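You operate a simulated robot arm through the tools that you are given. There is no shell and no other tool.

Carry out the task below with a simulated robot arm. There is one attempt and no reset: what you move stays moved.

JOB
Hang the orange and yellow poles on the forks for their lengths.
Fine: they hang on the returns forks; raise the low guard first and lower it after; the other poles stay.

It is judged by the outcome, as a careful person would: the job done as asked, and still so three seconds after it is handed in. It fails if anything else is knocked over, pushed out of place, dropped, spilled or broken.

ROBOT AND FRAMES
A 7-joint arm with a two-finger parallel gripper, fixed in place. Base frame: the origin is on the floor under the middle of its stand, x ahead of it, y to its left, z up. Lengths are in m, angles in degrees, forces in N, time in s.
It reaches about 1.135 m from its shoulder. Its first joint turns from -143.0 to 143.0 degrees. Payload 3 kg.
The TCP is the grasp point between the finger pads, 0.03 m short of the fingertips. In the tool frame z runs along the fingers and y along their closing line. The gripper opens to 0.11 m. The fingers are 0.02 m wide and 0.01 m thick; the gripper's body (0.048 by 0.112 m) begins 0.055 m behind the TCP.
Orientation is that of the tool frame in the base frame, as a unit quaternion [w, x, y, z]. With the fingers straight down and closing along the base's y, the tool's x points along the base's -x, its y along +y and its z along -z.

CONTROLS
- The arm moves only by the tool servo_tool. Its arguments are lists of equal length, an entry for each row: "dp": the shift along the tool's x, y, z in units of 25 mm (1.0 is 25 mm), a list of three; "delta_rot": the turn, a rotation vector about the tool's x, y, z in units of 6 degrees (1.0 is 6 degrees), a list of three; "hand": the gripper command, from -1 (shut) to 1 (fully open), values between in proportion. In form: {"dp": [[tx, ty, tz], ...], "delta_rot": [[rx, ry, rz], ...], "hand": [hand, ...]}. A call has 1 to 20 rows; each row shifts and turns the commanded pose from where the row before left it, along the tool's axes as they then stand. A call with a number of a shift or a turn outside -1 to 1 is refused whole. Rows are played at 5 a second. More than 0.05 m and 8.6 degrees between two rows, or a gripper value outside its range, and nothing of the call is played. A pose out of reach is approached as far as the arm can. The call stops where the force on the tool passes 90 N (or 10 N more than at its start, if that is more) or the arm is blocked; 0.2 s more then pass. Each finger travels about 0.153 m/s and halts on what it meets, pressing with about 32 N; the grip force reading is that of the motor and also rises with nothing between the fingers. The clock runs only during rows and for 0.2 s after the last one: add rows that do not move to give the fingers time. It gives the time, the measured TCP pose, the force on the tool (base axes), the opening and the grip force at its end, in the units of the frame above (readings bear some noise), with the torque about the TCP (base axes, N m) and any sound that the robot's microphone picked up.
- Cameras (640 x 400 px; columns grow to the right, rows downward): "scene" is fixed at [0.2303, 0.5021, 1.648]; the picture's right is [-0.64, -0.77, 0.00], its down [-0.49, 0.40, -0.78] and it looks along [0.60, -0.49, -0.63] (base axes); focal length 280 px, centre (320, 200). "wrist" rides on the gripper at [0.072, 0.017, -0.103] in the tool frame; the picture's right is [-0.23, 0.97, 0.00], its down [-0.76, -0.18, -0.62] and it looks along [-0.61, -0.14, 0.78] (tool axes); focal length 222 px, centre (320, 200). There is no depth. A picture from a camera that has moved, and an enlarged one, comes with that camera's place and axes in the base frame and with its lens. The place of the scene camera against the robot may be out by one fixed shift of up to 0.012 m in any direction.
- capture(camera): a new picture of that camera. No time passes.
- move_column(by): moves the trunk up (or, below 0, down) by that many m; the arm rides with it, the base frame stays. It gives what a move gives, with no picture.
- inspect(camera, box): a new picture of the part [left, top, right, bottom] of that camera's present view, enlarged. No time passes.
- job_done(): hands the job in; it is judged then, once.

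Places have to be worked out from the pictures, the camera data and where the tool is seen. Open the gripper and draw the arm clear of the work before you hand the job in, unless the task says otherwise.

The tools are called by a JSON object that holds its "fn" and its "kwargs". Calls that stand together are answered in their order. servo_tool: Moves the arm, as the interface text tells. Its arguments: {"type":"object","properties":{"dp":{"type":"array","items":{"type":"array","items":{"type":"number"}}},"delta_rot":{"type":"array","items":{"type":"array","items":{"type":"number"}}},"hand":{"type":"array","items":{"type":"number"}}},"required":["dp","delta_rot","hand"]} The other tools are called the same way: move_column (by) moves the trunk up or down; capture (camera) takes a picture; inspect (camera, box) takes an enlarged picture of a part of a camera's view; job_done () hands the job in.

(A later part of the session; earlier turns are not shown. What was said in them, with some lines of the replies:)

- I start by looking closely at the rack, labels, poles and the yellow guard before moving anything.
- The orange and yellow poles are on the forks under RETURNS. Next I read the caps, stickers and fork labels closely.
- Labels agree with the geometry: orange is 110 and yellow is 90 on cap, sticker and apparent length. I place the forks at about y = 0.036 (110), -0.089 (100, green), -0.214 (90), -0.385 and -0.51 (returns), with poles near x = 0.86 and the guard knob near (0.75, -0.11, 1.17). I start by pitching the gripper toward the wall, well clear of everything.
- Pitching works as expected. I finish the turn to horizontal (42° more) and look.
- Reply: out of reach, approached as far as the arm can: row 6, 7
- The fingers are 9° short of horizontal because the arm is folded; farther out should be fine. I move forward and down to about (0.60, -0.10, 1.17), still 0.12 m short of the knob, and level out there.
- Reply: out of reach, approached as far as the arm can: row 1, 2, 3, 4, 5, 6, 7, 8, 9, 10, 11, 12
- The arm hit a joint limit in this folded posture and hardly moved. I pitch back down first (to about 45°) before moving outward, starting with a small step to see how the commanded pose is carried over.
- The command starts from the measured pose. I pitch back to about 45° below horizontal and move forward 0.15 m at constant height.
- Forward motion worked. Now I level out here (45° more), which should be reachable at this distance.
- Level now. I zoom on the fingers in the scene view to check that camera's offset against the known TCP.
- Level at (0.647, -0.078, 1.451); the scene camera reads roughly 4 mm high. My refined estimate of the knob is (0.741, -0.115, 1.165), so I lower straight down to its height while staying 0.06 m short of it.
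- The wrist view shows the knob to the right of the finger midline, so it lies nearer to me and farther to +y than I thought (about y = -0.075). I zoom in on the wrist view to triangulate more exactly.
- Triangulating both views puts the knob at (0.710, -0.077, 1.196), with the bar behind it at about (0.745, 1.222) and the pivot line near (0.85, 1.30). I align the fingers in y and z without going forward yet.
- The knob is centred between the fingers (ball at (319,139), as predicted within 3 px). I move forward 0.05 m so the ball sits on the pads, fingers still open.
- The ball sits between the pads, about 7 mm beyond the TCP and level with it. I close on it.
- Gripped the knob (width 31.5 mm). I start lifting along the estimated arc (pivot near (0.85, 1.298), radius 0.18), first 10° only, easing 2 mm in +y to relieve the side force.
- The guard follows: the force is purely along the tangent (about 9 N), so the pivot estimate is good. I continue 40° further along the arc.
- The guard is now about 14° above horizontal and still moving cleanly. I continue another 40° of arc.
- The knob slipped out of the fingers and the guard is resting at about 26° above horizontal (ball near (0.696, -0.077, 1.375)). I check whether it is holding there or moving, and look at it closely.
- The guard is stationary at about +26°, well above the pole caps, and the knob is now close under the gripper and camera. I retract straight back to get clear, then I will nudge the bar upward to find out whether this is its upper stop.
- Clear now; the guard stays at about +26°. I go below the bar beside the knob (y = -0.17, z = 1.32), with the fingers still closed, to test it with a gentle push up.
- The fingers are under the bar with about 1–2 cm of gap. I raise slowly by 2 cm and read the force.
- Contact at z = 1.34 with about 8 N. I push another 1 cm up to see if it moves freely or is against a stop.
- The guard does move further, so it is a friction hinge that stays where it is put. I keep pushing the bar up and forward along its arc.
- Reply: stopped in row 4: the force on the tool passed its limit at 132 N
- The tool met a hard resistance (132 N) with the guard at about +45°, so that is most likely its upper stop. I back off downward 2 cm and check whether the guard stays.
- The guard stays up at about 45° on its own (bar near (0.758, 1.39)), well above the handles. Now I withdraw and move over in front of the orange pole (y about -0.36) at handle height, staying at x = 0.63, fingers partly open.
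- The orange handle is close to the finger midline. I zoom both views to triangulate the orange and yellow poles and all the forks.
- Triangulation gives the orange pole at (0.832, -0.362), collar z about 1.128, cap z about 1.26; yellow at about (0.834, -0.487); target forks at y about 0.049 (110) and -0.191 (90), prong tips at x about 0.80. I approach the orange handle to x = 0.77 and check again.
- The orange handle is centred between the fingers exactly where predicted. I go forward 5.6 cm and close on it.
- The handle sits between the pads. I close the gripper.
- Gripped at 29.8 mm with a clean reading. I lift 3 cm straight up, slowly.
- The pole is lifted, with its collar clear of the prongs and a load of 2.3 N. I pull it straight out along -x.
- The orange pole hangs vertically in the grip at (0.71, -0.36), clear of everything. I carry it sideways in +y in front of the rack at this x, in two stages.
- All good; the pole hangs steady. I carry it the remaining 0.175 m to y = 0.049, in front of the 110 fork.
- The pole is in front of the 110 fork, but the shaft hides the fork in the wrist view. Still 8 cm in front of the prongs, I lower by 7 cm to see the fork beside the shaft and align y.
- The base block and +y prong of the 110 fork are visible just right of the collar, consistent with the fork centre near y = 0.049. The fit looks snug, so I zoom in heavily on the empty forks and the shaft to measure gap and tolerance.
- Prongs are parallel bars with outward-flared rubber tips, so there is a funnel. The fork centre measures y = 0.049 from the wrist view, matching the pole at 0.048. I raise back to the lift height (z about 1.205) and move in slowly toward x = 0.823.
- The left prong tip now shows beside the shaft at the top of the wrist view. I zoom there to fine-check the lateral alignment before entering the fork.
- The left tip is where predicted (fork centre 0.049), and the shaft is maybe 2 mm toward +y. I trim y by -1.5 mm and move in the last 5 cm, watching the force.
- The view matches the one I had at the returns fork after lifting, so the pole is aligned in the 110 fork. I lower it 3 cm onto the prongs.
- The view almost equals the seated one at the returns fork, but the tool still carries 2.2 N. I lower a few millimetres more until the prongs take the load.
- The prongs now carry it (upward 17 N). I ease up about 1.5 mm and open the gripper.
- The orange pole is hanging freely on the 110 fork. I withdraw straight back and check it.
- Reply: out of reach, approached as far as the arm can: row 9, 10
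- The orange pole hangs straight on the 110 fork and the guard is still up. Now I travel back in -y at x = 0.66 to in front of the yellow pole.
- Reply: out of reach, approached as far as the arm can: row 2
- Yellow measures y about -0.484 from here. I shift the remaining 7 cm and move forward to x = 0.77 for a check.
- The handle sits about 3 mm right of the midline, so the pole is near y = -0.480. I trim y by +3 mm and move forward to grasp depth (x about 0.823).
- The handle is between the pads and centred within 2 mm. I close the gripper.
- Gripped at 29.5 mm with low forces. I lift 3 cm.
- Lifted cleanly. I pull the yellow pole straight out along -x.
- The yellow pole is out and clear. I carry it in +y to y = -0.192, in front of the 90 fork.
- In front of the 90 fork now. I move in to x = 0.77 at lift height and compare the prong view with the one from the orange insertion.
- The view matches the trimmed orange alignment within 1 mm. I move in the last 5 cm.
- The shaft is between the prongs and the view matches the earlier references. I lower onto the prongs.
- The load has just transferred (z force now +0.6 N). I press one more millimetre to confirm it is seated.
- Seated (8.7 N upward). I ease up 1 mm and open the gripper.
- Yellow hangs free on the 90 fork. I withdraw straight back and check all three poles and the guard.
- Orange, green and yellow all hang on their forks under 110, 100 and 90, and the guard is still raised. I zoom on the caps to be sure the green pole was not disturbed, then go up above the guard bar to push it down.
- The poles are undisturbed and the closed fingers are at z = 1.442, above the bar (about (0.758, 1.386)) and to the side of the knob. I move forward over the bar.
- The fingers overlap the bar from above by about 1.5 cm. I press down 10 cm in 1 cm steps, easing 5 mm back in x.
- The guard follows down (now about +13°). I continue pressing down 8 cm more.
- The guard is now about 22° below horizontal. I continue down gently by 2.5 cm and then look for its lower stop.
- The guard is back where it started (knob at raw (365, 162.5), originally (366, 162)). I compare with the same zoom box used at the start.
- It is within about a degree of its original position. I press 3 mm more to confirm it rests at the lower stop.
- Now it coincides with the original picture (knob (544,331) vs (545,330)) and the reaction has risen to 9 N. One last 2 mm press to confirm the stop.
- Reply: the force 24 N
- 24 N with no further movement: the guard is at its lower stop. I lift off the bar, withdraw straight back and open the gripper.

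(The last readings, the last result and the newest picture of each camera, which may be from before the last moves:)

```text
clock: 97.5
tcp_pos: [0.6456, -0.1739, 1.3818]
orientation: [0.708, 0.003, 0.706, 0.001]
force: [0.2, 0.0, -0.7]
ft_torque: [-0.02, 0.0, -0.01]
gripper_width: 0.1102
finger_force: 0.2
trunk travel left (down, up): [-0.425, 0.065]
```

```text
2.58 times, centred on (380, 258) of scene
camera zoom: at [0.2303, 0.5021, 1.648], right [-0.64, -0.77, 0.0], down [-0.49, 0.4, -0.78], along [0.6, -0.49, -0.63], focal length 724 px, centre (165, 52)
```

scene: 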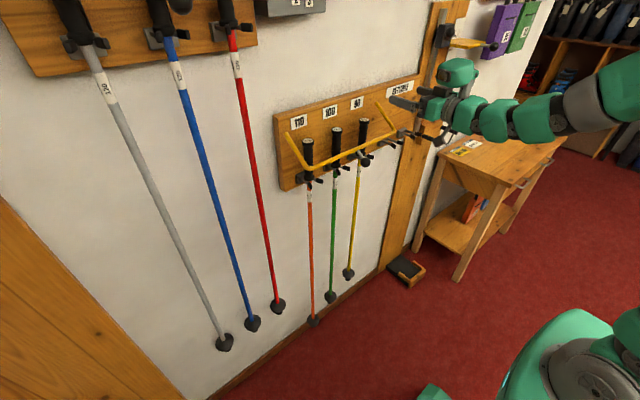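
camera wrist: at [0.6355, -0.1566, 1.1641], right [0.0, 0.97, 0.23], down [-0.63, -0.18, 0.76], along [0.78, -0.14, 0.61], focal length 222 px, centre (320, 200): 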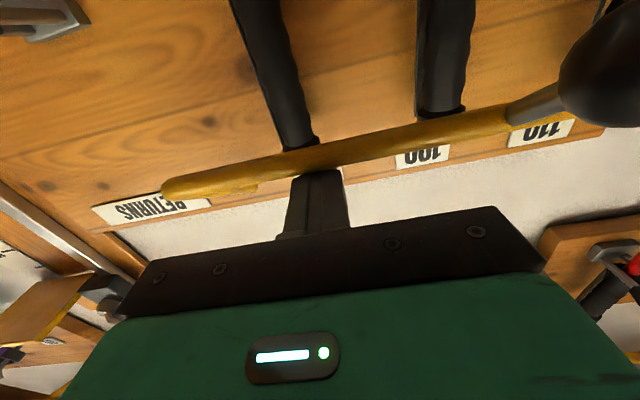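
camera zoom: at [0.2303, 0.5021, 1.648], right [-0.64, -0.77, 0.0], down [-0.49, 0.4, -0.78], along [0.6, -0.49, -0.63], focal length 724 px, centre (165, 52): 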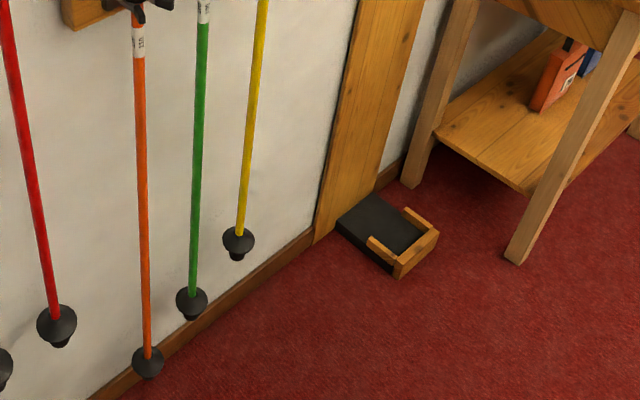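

Everything is in place: orange on 110, green untouched on 100, yellow on 90, the guard down at its original position, and nothing else moved. I pitch the gripper down and draw the arm farther back from the rack.

{"fn": "servo_tool", "kwargs": {"dp": [[-0.6, 0, 0], [-0.6, 0, 0], [0, 0, 0], [0, 0, 0], [0, 0, 0], [0, 0, 0], [0, 0, 0], [0, 0, 0], [0, 0, 0], [0, 0, 0], [0.6, 0, -0.6], [0.6, 0, -0.6], [0.6, 0, -0.6], [0.6, 0, -0.6], [0.6, 0, -0.6], [0.6, 0, -0.6]], "delta_rot": [[0, 0, 0], [0, 0, 0], [0, 1, 0], [0, 1, 0], [0, 1, 0], [0, 1, 0], [0, 1, 0], [0, 1, 0], [0, 1, 0], [0, 0.5, 0], [0, 0, 0], [0, 0, 0], [0, 0, 0], [0, 0, 0], [0, 0, 0], [0, 0, 0]], "hand": [1, 1, 1, 1, 1, 1, 1, 1, 1, 1, 1, 1, 1, 1, 1, 1]}}

{"fn": "capture", "kwargs": {"camera": "scene"}}

{"fn": "inspect", "kwargs": {"camera": "scene", "box": [270, 80, 430, 200]}}

```text
clock: 100.9
tcp_pos: [0.5168, -0.1723, 1.4101]
orientation: [0.384, -0.001, 0.924, 0.004]
force: [1.1, 0.8, -0.5]
ft_torque: [0.01, -0.04, 0.02]
gripper_width: 0.1101
finger_force: 0.1
trunk travel left (down, up): [-0.425, 0.065]
```

```text
taken
```

scene: 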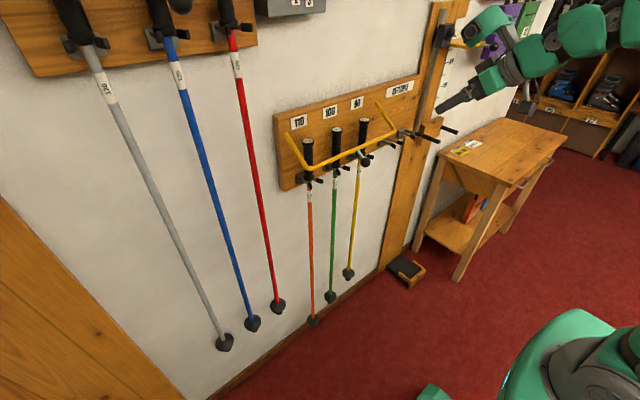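

```text
3.33 times, centred on (350, 140) of scene
camera zoom: at [0.2303, 0.5021, 1.648], right [-0.64, -0.77, 0.0], down [-0.49, 0.4, -0.78], along [0.6, -0.49, -0.63], focal length 935 px, centre (220, 400)
```

zoom: 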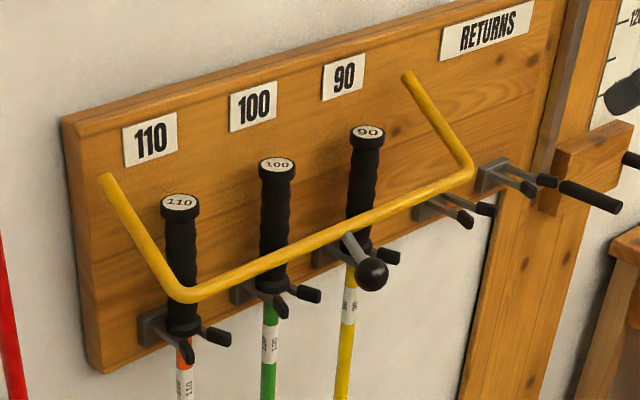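

The arm is clear and the gripper is open. The orange 110 and yellow 90 poles hang on their forks, the guard is lowered and at rest, and everything else is unchanged, so I hand the job in.

{"fn": "job_done", "kwargs": {}}

```text
The job is handed in.
```

The orange pole now hangs on the 110 fork and the yellow pole on the 90 fork. Both matched their cap and sticker lengths.

I raised the guard to its upper stop before moving the poles. Afterwards I lowered it back to its lower stop, where it sits in its original position. The green pole and the other poles were not touched.

While raising the guard, the knob slipped out of the fingers once. I finished raising it by pushing the bar up from below, and the force briefly reached 132 N when it hit the upper stop. The pictures afterwards showed nothing damaged or out of place.

The gripper is open, the arm is drawn back clear of the rack, and the job is handed in.
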